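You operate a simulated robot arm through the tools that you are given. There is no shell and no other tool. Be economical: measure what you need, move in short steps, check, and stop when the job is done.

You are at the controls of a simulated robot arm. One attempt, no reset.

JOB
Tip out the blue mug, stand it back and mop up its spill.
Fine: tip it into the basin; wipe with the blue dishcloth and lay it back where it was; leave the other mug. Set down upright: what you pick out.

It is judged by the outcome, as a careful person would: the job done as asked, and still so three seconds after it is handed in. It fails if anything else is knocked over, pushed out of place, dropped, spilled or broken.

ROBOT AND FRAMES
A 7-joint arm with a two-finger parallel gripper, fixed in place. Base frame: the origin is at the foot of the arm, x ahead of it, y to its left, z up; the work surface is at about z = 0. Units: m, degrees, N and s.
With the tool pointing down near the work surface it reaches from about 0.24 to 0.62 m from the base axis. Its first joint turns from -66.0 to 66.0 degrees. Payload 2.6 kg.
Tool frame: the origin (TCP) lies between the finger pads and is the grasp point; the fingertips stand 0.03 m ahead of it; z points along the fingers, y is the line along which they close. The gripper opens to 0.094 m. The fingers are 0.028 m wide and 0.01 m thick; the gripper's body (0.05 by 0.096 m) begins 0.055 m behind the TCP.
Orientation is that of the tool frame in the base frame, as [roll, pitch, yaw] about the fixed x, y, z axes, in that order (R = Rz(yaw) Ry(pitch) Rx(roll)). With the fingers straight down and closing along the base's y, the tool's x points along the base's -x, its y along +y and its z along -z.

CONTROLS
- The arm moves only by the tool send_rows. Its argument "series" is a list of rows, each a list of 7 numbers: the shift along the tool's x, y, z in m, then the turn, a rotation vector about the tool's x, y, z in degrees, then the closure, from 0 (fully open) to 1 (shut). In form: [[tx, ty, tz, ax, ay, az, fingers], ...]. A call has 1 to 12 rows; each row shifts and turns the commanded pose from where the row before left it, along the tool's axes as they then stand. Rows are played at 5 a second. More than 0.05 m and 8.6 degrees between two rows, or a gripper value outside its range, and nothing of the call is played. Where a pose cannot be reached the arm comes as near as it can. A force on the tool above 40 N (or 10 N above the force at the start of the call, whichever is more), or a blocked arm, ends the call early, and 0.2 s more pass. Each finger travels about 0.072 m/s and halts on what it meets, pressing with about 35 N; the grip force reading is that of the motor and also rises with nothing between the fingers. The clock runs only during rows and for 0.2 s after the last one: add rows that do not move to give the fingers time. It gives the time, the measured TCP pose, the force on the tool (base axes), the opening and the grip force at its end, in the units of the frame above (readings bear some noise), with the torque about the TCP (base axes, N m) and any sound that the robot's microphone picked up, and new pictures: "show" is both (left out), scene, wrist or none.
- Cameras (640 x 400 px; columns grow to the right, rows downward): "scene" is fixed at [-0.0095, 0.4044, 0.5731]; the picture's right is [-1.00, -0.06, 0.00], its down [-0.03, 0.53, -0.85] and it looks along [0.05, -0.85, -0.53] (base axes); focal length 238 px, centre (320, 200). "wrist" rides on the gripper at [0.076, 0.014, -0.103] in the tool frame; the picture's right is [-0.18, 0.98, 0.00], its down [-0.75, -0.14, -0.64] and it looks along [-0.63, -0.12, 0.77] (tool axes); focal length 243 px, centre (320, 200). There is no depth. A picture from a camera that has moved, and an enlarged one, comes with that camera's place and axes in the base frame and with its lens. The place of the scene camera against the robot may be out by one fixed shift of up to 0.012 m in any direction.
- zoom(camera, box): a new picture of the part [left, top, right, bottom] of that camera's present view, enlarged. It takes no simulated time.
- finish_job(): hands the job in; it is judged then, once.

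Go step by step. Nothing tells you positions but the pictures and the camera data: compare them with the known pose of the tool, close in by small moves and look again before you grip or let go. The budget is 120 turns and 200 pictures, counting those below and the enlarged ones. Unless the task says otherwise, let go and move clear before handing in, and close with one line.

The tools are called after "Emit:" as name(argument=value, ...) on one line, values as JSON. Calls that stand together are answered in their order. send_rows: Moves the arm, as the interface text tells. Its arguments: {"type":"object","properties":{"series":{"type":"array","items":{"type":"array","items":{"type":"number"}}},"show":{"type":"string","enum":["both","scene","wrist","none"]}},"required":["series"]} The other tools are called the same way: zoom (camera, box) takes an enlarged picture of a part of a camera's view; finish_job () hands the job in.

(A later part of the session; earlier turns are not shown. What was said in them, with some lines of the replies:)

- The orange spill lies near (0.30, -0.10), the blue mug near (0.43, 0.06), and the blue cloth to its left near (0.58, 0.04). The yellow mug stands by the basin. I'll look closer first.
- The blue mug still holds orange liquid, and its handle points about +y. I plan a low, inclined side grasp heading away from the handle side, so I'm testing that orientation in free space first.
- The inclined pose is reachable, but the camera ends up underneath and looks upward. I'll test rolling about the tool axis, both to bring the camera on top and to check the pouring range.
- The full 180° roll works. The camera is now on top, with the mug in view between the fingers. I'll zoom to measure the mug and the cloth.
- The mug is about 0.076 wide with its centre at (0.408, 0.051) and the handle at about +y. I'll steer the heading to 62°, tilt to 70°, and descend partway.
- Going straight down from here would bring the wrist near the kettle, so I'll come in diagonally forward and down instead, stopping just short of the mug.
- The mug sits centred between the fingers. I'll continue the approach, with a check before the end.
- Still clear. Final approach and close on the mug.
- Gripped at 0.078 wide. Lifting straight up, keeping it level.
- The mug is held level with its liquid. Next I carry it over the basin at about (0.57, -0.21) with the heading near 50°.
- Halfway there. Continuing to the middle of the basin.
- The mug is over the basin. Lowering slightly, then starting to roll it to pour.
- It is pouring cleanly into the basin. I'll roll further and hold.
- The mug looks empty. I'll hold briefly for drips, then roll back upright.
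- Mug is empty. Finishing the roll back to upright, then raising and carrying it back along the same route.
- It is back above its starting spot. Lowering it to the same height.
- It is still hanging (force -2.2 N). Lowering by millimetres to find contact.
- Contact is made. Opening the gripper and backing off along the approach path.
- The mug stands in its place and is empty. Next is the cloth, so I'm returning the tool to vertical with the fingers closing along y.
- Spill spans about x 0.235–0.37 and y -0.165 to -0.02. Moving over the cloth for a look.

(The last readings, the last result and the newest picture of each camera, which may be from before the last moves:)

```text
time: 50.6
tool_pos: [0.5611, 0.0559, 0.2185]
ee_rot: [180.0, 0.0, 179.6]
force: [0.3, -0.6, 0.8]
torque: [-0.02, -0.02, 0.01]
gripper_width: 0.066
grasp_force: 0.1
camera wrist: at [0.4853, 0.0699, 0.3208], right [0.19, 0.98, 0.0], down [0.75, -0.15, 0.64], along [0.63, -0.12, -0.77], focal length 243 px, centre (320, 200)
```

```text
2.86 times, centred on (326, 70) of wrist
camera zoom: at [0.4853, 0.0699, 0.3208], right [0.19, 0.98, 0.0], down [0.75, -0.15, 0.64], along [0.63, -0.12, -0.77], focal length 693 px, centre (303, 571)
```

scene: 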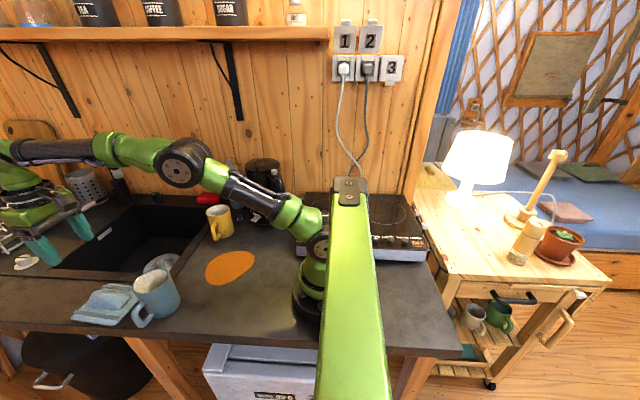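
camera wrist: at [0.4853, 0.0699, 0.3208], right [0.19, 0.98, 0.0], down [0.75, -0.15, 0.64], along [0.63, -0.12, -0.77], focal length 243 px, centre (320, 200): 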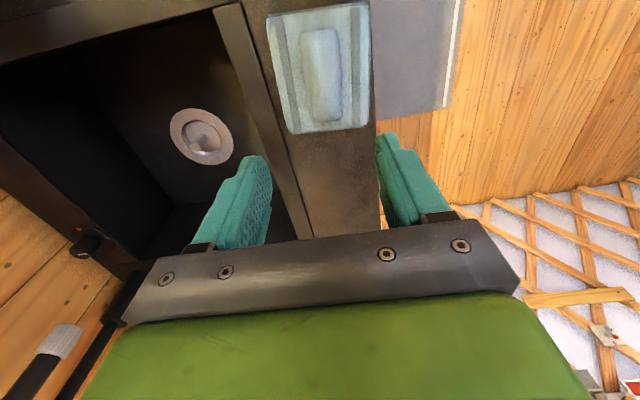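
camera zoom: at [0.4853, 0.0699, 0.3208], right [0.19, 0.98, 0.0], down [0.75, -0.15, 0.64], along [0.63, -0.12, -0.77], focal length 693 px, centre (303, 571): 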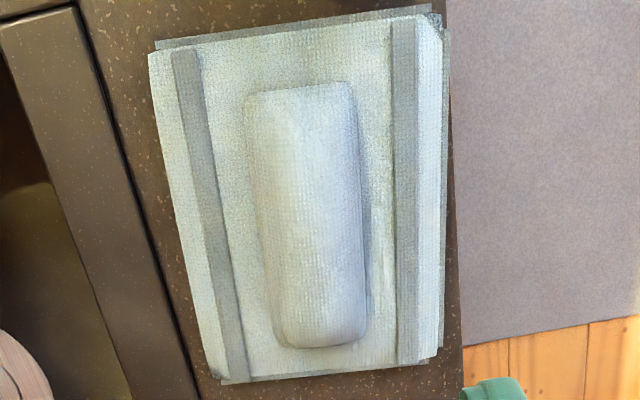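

The ridge is at about (0.556, 0.060), rotated -5°. I'll align and descend partway.

Emit:
send_rows(series=[[0.005, 0.0045, 0, 0, 0, 5, 0.3], [0, 0, 0.03, 0, 0, 0, 0.3], [0, 0, 0.03, 0, 0, 0, 0.3], [0, 0, 0.03, 0, 0, 0, 0.3], [0, 0, 0.03, 0, 0, 0, 0.3], [0, 0, 0, 0, 0, 0, 0.3]])

```text
time: 52.0
tool_pos: [0.5555, 0.0566, 0.1007]
ee_rot: [-179.9, 0.0, 174.6]
force: [0.6, 0.3, 0.0]
torque: [-0.03, 0.0, 0.01]
gripper_width: 0.0659
grasp_force: 0.1
camera wrist: at [0.4809, 0.0795, 0.202], right [0.28, 0.96, 0.0], down [0.74, -0.21, 0.64], along [0.62, -0.18, -0.77], focal length 243 px, centre (320, 200)
```

scene: 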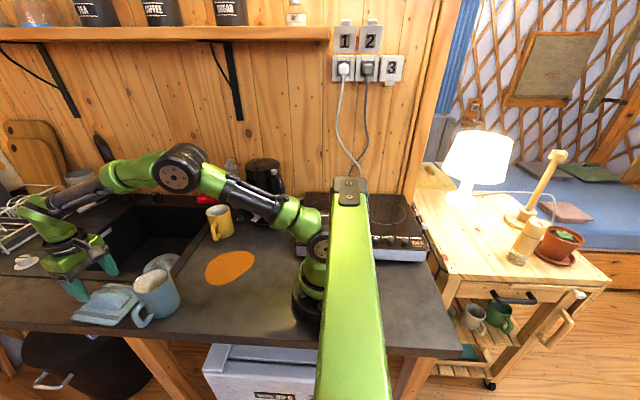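
wrist: 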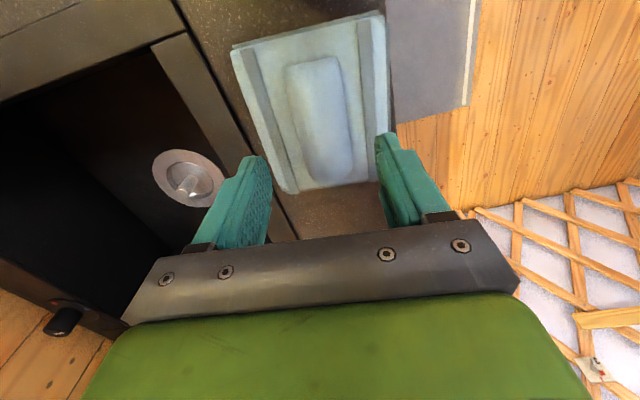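

Emit:
send_rows(series=[[-0.003, 0.002, 0.02, 0, 0, 1, 0.3], [0, 0, 0.02, 0, 0, 0, 0.3], [0, 0, 0.01, 0, 0, 0, 0.3], [0, 0, 0, 0, 0, 0, 0.3]])

```text
time: 53.0
tool_pos: [0.5587, 0.0601, 0.0502]
ee_rot: [-180.0, 0.1, 173.6]
force: [0.0, -0.1, 0.1]
torque: [0.03, 0.02, 0.01]
gripper_width: 0.066
grasp_force: 0.1
camera wrist: at [0.4854, 0.083, 0.1524], right [0.29, 0.96, 0.0], down [0.73, -0.22, 0.64], along [0.61, -0.19, -0.77], focal length 243 px, centre (320, 200)
```

scene: 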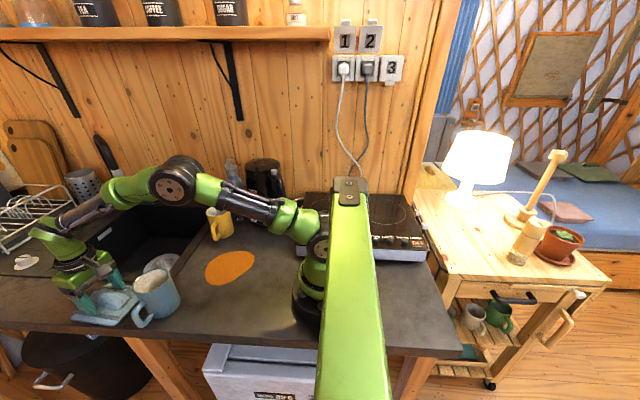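
wrist: 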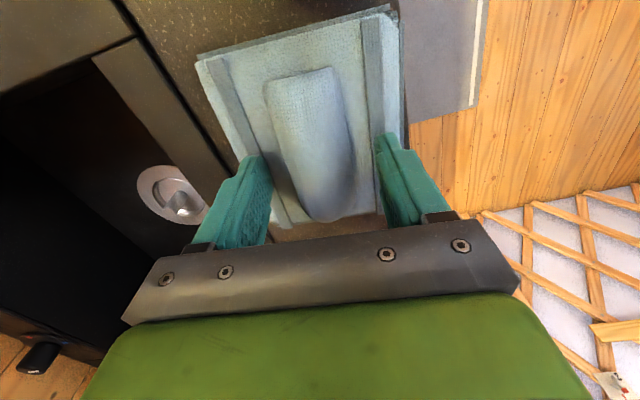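

The fingers straddle the ridge. Descending a little more and watching the force.

Emit:
send_rows(series=[[0, 0, 0.005, 0, 0, 0, 0.3], [0, 0, 0.004, 0, 0, 0, 0.3], [0, 0, 0, 0, 0, 0, 0.3]], show="none")

Emit:
zoom(camera="scene", box=[40, 240, 200, 340])

```text
time: 53.8
tool_pos: [0.5597, 0.0607, 0.0446]
ee_rot: [179.9, 0.1, 173.6]
force: [-8.2, -1.2, 21.0]
torque: [-0.13, 0.36, -0.1]
gripper_width: 0.066
grasp_force: 0.1
```

```text
4.00 times, centred on (120, 290) of scene
camera zoom: at [-0.0097, 0.4044, 0.5731], right [-1.0, -0.06, 0.0], down [-0.03, 0.53, -0.85], along [0.05, -0.85, -0.53], focal length 952 px, centre (1120, -160)
```

zoom: 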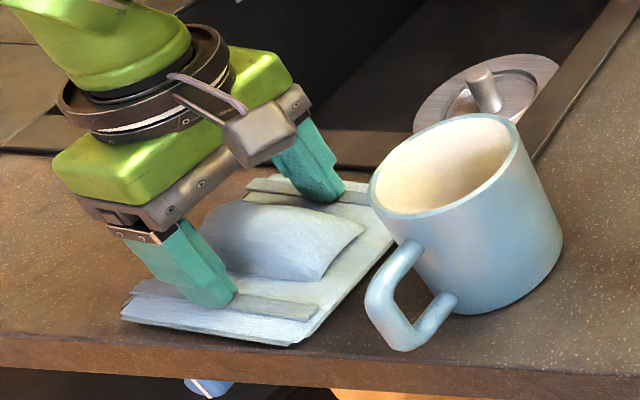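

The fingertips are touching the cloth at TCP z ≈ 0.045. I'll raise a few millimetres and pinch the ridge.

Emit:
send_rows(series=[[0, 0, -0.006, 0, 0, 0, 0.3], [0, 0, 0, 0, 0, 0, 0.4], [0, 0, 0, 0, 0, 0, 0.5], [0, 0, 0, 0, 0, 0, 0.6], [0, 0, 0, 0, 0, 0, 0.75], [0, 0, 0, 0, 0, 0, 0.9], [0, 0, 0, 0, 0, 0, 0.9], [0, 0, 0, 0, 0, 0, 0.9]])

```text
time: 55.6
tool_pos: [0.5609, 0.0585, 0.0488]
ee_rot: [-180.0, 0.2, 173.6]
force: [-3.5, -1.9, 18.1]
torque: [-0.07, 0.17, 0.31]
gripper_width: 0.0228
grasp_force: 34.8
camera wrist: at [0.4858, 0.0827, 0.1511], right [0.29, 0.96, 0.0], down [0.73, -0.22, 0.64], along [0.62, -0.19, -0.76], focal length 243 px, centre (320, 200)
```

scene: 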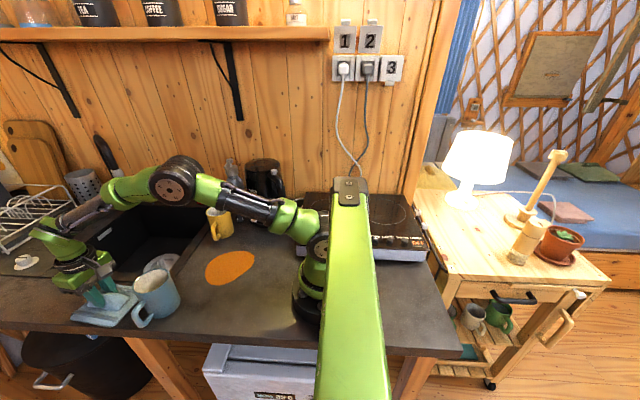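
wrist: 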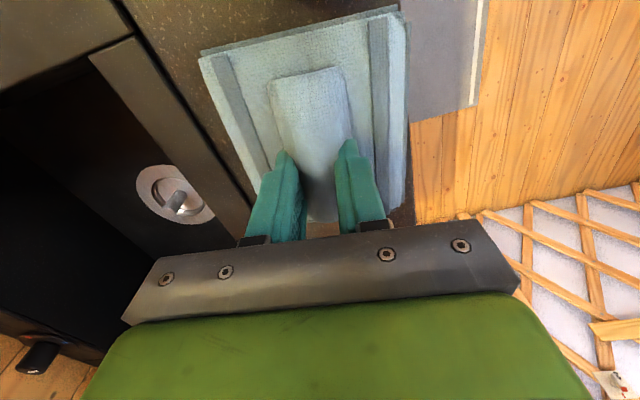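

The ridge is pinched (0.023). Lifting gently to see whether the cloth follows.

Emit:
send_rows(series=[[0, 0, -0.01, 0, 0, 0, 0.9], [0, 0, -0.02, 0, 0, 0, 0.9], [0, 0, -0.03, 0, 0, 0, 0.9], [0, 0, -0.03, 0, 0, 0, 0.9], [0, 0, -0.03, 0, 0, 0, 0.9], [0, 0, -0.03, 0, 0, 0, 0.9], [0, 0, 0, 0, 0, 0, 0.9]])

```text
time: 57.2
tool_pos: [0.5594, 0.0607, 0.1961]
ee_rot: [-179.9, 0.0, 173.6]
force: [-0.2, -0.7, 0.1]
torque: [-0.03, 0.03, 0.02]
gripper_width: 0.0227
grasp_force: 34.7
camera wrist: at [0.4855, 0.0829, 0.299], right [0.29, 0.96, 0.0], down [0.73, -0.22, 0.64], along [0.61, -0.19, -0.77], focal length 243 px, centre (320, 200)
```

scene: 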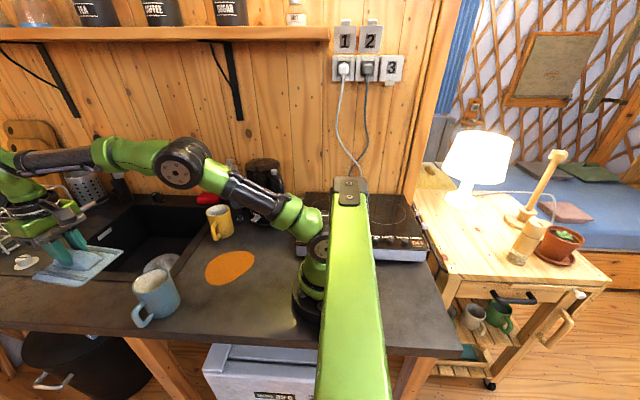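
wrist: 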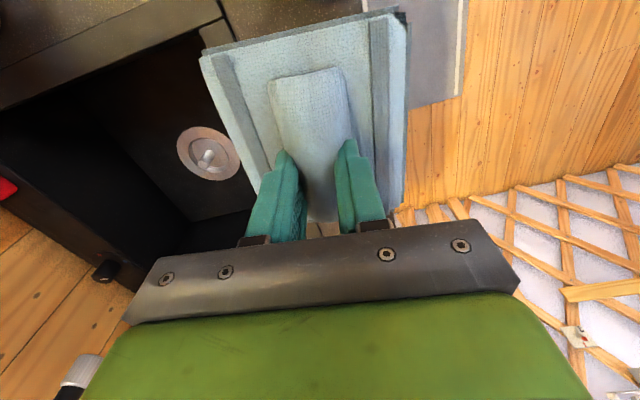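

The cloth came up cleanly. Carrying it over the spill.

Emit:
send_rows(series=[[0.02385, -0.01806, 0, 0, 0, 0, 0.9], [0.02385, -0.01806, 0, 0, 0, 0, 0.9], [0.02385, -0.01806, 0, 0, 0, 0, 0.9], [0.02385, -0.01806, 0, 0, 0, 0, 0.9], [0.02385, -0.01806, 0, 0, 0, 0, 0.9], [0.02385, -0.01806, 0, 0, 0, 0, 0.9], [0.02385, -0.01806, 0, 0, 0, 0, 0.9], [0.02385, -0.01806, 0, 0, 0, 0, 0.9], [0.02385, -0.01806, 0, 0, 0, 0, 0.9], [0.02385, -0.01806, 0, 0, 0, 0, 0.9], [0, 0, 0.03, 0, 0, 0, 0.9], [0, 0, 0.03, 0, 0, 0, 0.9]])

```text
time: 59.8
tool_pos: [0.3001, -0.0932, 0.1357]
ee_rot: [-180.0, 0.1, 173.6]
force: [-0.1, 0.0, -0.4]
torque: [0.02, -0.01, 0.0]
gripper_width: 0.0227
grasp_force: 35.3
camera wrist: at [0.2277, -0.0704, 0.2388], right [0.29, 0.96, 0.0], down [0.73, -0.22, 0.64], along [0.61, -0.19, -0.77], focal length 243 px, centre (320, 200)
```

scene: 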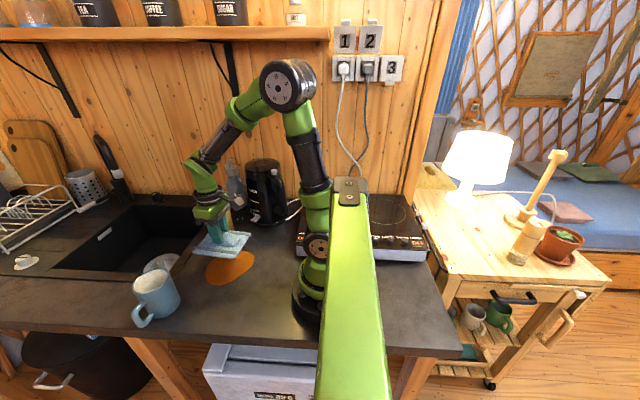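
wrist: 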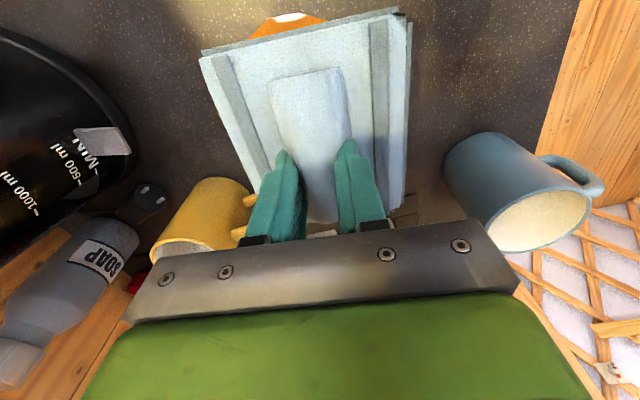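

The spill is below the cloth. Lowering to contact at the spill centre.

Emit:
send_rows(series=[[0, 0, 0.03, 0, 0, 0, 0.9], [0, 0, 0.03, 0, 0, 0, 0.9], [0, 0, 0.022, 0, 0, 0, 0.9], [0, 0, 0.003, 0, 0, 0, 0.9], [0, 0, 0, 0, 0, 0, 0.9]])

```text
time: 61.0
tool_pos: [0.3001, -0.093, 0.0533]
ee_rot: [180.0, 0.0, 173.6]
force: [0.3, 0.2, -0.8]
torque: [0.01, -0.01, -0.03]
gripper_width: 0.0227
grasp_force: 35.1
camera wrist: at [0.2274, -0.0708, 0.1548], right [0.29, 0.96, 0.0], down [0.73, -0.22, 0.64], along [0.61, -0.19, -0.77], focal length 243 px, centre (320, 200)
```

scene: 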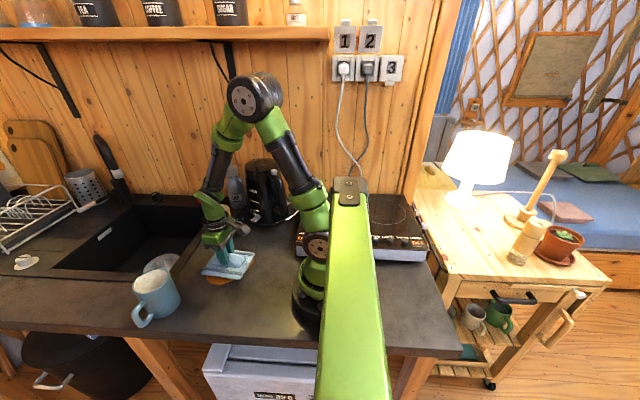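
wrist: 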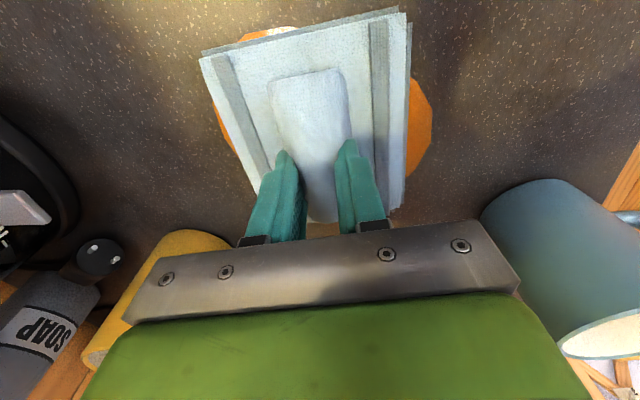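

Emit:
send_rows(series=[[0, 0, 0.003, 0, 0, 0, 0.9], [0, 0, 0.002, 0, 0, 0, 0.9], [0, 0, 0, 0, 0, 0, 0.9]], show="none")

```text
time: 61.9
tool_pos: [0.3016, -0.0942, 0.0485]
ee_rot: [-179.9, 0.1, 173.5]
force: [-1.9, 0.0, 8.1]
torque: [-0.04, -0.03, 0.04]
gripper_width: 0.0231
grasp_force: 35.1
stopped in row 3: the force on the tool passed its limit at 41 N (the readings are from after the stop); the commanded pose is now the measured one
```

In contact at about 8 N. Wiping with gentle back-and-forth strokes.

Emit:
send_rows(series=[[0.0019, 0.0174, 0, 0, 0, 0, 0.9], [0.0019, 0.0174, 0, 0, 0, 0, 0.9], [-0.0022, -0.0199, 0, 0, 0, 0, 0.9], [-0.0022, -0.0199, 0, 0, 0, 0, 0.9], [-0.0022, -0.0199, 0, 0, 0, 0, 0.9], [-0.0124, 0.0014, 0, 0, 0, 0, 0.9], [-0.0124, 0.0014, 0, 0, 0, 0, 0.9], [0.0022, 0.0199, 0, 0, 0, 0, 0.9], [0.0022, 0.0199, 0, 0, 0, 0, 0.9], [0.0022, 0.0199, 0, 0, 0, 0, 0.9], [0, 0, 0, 0, 0, 0, 0.9]])

```text
time: 64.3
tool_pos: [0.3266, -0.0587, 0.0485]
ee_rot: [-180.0, 0.2, 173.4]
force: [-0.6, -7.4, 16.6]
torque: [-0.15, 0.28, 0.14]
gripper_width: 0.023
grasp_force: 34.6
camera wrist: at [0.2531, -0.0355, 0.1508], right [0.3, 0.96, 0.0], down [0.73, -0.23, 0.65], along [0.62, -0.19, -0.76], focal length 243 px, centre (320, 200)
```

scene: 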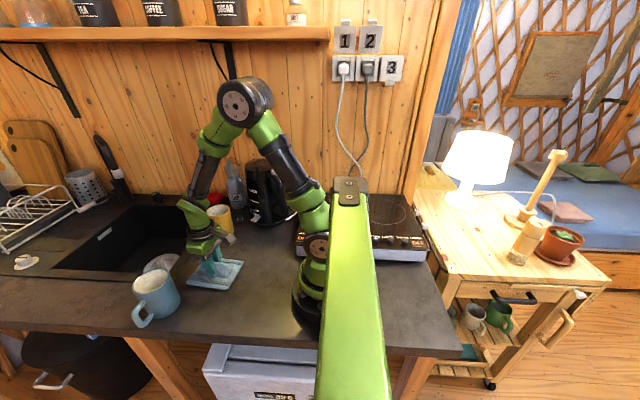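
wrist: 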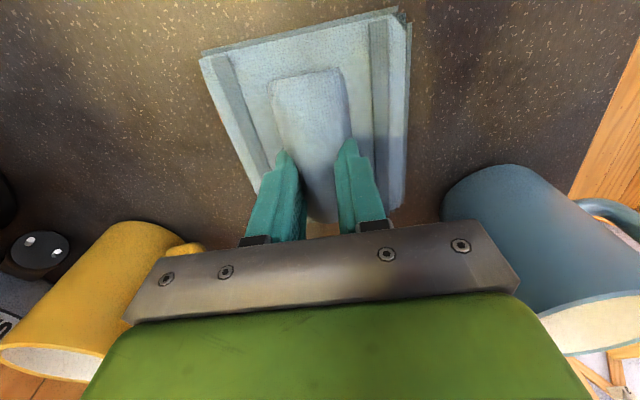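

Most of it is already gone. I'll do the remaining strokes over the inner side, then look.

Emit:
send_rows(series=[[0.0149, -0.0017, 0, 0, 0, 0, 0.9], [0.0149, -0.0017, 0, 0, 0, 0, 0.9], [0.0149, -0.0017, 0, 0, 0, 0, 0.9], [-0.0022, -0.0199, 0, 0, 0, 0, 0.9], [-0.0022, -0.0199, 0, 0, 0, 0, 0.9], [-0.0022, -0.0199, 0, 0, 0, 0, 0.9], [-0.0124, 0.0014, 0, 0, 0, 0, 0.9], [-0.0124, 0.0014, 0, 0, 0, 0, 0.9], [0.0019, 0.0174, 0, 0, 0, 0, 0.9], [0.0019, 0.0174, 0, 0, 0, 0, 0.9], [0, 0, 0, 0, 0, 0, 0.9]], show="none")

Emit:
send_rows(series=[[0, 0, -0.02, 0, 0, 0, 0.9], [0, 0, -0.04, 0, 0, 0, 0.9], [0, 0, -0.04, 0, 0, 0, 0.9], [0, 0, -0.04, 0, 0, 0, 0.9], [-0.025, 0.018, 0, 0, 0, 0, 0.9], [-0.025, 0.018, 0, 0, 0, 0, 0.9], [-0.025, 0.018, 0, 0, 0, 0, 0.9], [-0.025, 0.018, 0, 0, 0, 0, 0.9], [0, 0, 0, 0, 0, 0, 0.9]])

```text
time: 66.7
tool_pos: [0.3054, -0.0841, 0.0481]
ee_rot: [179.9, 0.0, 173.4]
force: [1.2, -3.0, 4.5]
torque: [-0.11, -0.07, -0.03]
gripper_width: 0.0229
grasp_force: 34.7
```

```text
time: 68.7
tool_pos: [0.414, -0.0229, 0.1906]
ee_rot: [180.0, 0.2, 173.5]
force: [0.1, 0.9, -0.8]
torque: [0.0, -0.02, -0.01]
gripper_width: 0.0229
grasp_force: 34.7
camera wrist: at [0.3407, -0.0002, 0.292], right [0.29, 0.96, 0.0], down [0.73, -0.23, 0.64], along [0.61, -0.19, -0.77], focal length 243 px, centre (320, 200)
```

scene: 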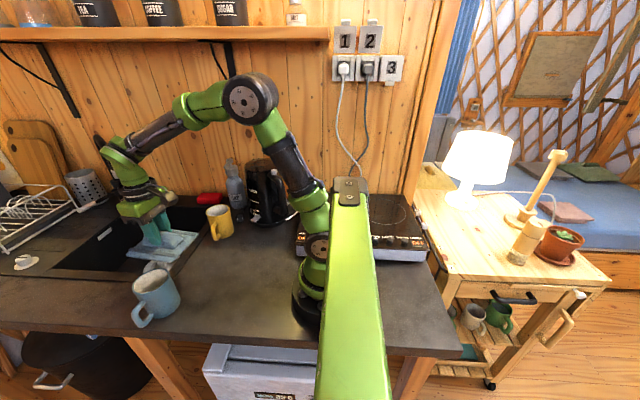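
wrist: 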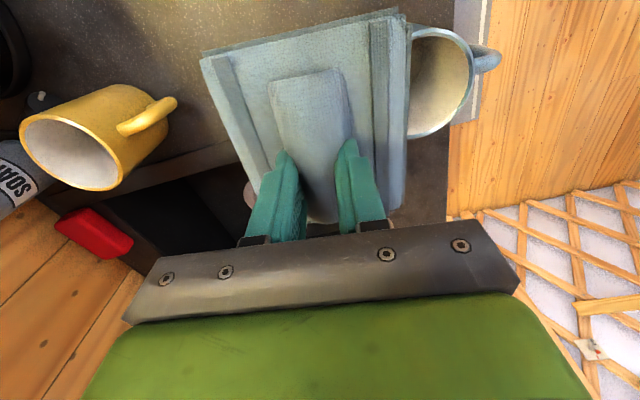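

Emit:
zoom(camera="scene", box=[160, 200, 320, 300])

```text
4.00 times, centred on (240, 250) of scene
camera zoom: at [-0.0095, 0.4044, 0.5731], right [-1.0, -0.06, 0.0], down [-0.03, 0.53, -0.85], along [0.05, -0.85, -0.53], focal length 952 px, centre (640, 0)
```

zoom: 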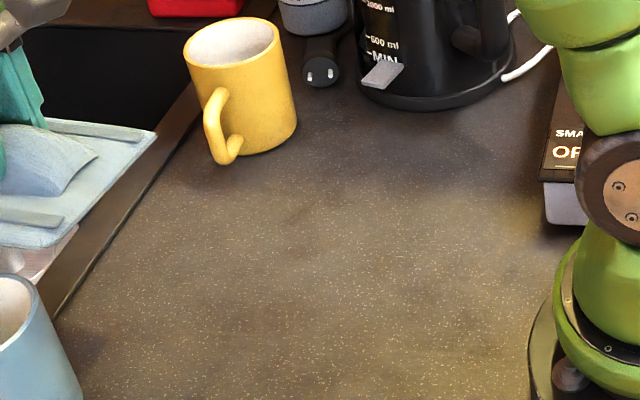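

The counter is clean. Carrying the cloth back above its original place.

Emit:
send_rows(series=[[-0.02267, 0.01628, 0, 0, 0, 0, 0.9], [-0.02267, 0.01628, 0, 0, 0, 0, 0.9], [-0.02267, 0.01628, 0, 0, 0, 0, 0.9], [-0.02267, 0.01628, 0, 0, 0, 0, 0.9], [-0.02267, 0.01628, 0, 0, 0, 0, 0.9], [-0.02267, 0.01628, 0, 0, 0, 0, 0.9], [0, 0, 0, 0, 0, 0, 0.9]], show="none")

```text
time: 70.3
tool_pos: [0.5605, 0.0564, 0.1884]
ee_rot: [-180.0, 0.1, 173.5]
force: [-0.3, 0.3, -1.5]
torque: [-0.01, -0.02, 0.0]
gripper_width: 0.023
grasp_force: 35.0
```

Emit:
send_rows(series=[[0, 0.0025, 0.03, 0, 0, 0, 0.9], [0, 0, 0.03, 0, 0, 0, 0.9], [0, 0, 0.03, 0, 0, 0, 0.9], [0, 0, 0.03, 0, 0, 0, 0.9], [0, 0, 0.014, 0, 0, 0, 0.9], [0, 0, 0, 0, 0, 0, 0.9]])

```text
time: 71.7
tool_pos: [0.5608, 0.0609, 0.0538]
ee_rot: [179.9, 0.1, 173.6]
force: [-0.6, 0.2, -0.6]
torque: [-0.02, 0.0, 0.0]
gripper_width: 0.023
grasp_force: 35.3
camera wrist: at [0.4873, 0.0839, 0.1567], right [0.29, 0.96, 0.0], down [0.73, -0.23, 0.64], along [0.62, -0.19, -0.77], focal length 243 px, centre (320, 200)
```

scene: 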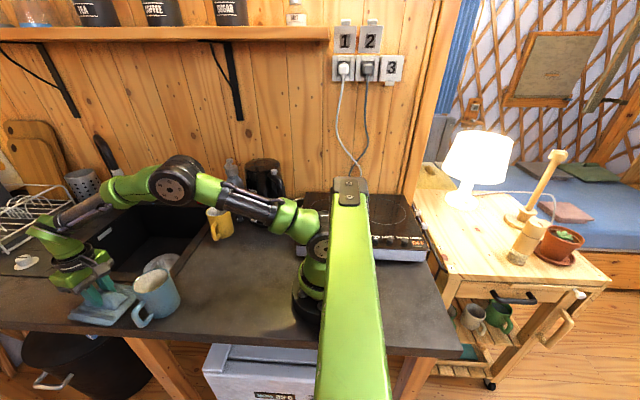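
wrist: 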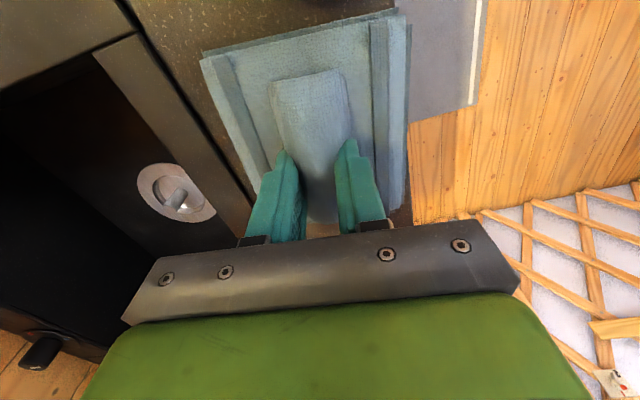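

It lines up with the earlier view. I'll lower the last millimetres and then open.

Emit:
send_rows(series=[[0, 0, 0.002, 0, 0, 0, 0.9], [0, 0, 0.0015, 0, 0, 0, 0.9], [0, 0, 0, 0, 0, 0, 0.9]], show="none")

```text
time: 72.5
tool_pos: [0.5606, 0.0592, 0.0506]
ee_rot: [-180.0, 0.1, 173.4]
force: [-0.6, -0.5, -0.5]
torque: [0.02, -0.02, 0.01]
gripper_width: 0.0229
grasp_force: 35.1
```

Emit:
send_rows(series=[[0, 0, 0.001, 0, 0, 0, 0.9], [0, 0, 0.0005, 0, 0, 0, 0.9], [0, 0, 0, 0, 0, 0, 0.9]], show="none")

```text
time: 73.3
tool_pos: [0.5603, 0.0609, 0.0504]
ee_rot: [-179.9, 0.2, 173.5]
force: [-0.3, 0.4, -0.7]
torque: [0.04, -0.02, 0.01]
gripper_width: 0.0229
grasp_force: 34.5
```

Emit:
send_rows(series=[[0, 0, 0.001, 0, 0, 0, 0.9], [0, 0, 0, 0, 0, 0, 0.9]], show="none")

```text
time: 73.9
tool_pos: [0.5602, 0.0597, 0.0492]
ee_rot: [180.0, 0.1, 173.5]
force: [-0.3, 0.3, 0.2]
torque: [-0.04, 0.06, 0.02]
gripper_width: 0.023
grasp_force: 34.4
```

The cloth is just touching. Opening and rising.

Emit:
send_rows(series=[[0, 0, 0, 0, 0, 0, 0.7], [0, 0, 0, 0, 0, 0, 0.5], [0, 0, 0, 0, 0, 0, 0.3], [0, 0, 0, 0, 0, 0, 0.3], [0, 0, -0.02, 0, 0, 0, 0.3], [0, 0, -0.04, 0, 0, 0, 0.3], [0, 0, -0.04, 0, 0, 0, 0.3], [0, 0, -0.04, 0, 0, 0, 0.3], [0, 0, -0.03, 0, 0, 0, 0.3], [0, 0, 0, 0, 0, 0, 0.3]])

```text
time: 76.1
tool_pos: [0.5601, 0.061, 0.2189]
ee_rot: [-180.0, 0.2, 173.5]
force: [1.1, -0.1, 0.4]
torque: [-0.03, 0.0, 0.01]
gripper_width: 0.0658
grasp_force: 0.0
camera wrist: at [0.4863, 0.0838, 0.3204], right [0.29, 0.96, 0.0], down [0.73, -0.23, 0.64], along [0.61, -0.19, -0.77], focal length 243 px, centre (320, 200)
```

scene: 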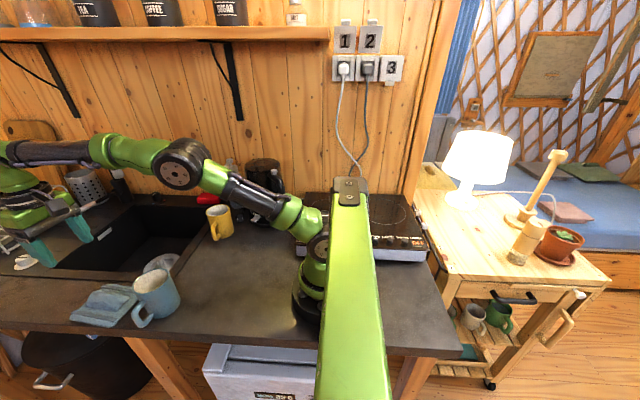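
wrist: 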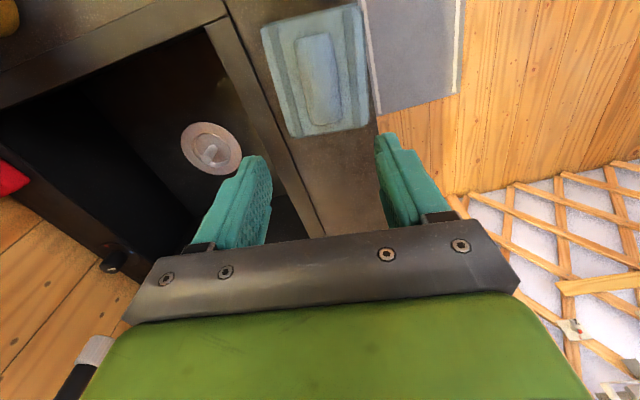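

Emit:
zoom(camera="scene", box=[40, 230, 220, 342])

```text
3.56 times, centred on (130, 286) of scene
camera zoom: at [-0.0096, 0.4044, 0.5731], right [-1.0, -0.06, 0.0], down [-0.03, 0.53, -0.85], along [0.05, -0.85, -0.53], focal length 846 px, centre (996, -106)
```

zoom: 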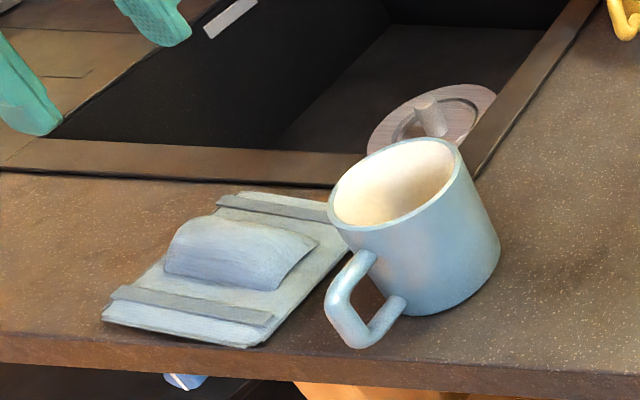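

The mug is empty and upright within a few millimetres of its original place. The cloth is back where it was, the counter is clean, and the arm is clear, so I'm handing in.

Emit:
finish_job()

```text
The job is handed in.
```

I emptied the blue mug into the basin and stood it back in its place. I wiped up the spill with the blue dishcloth and laid the cloth back where it was. I left the yellow mug alone.
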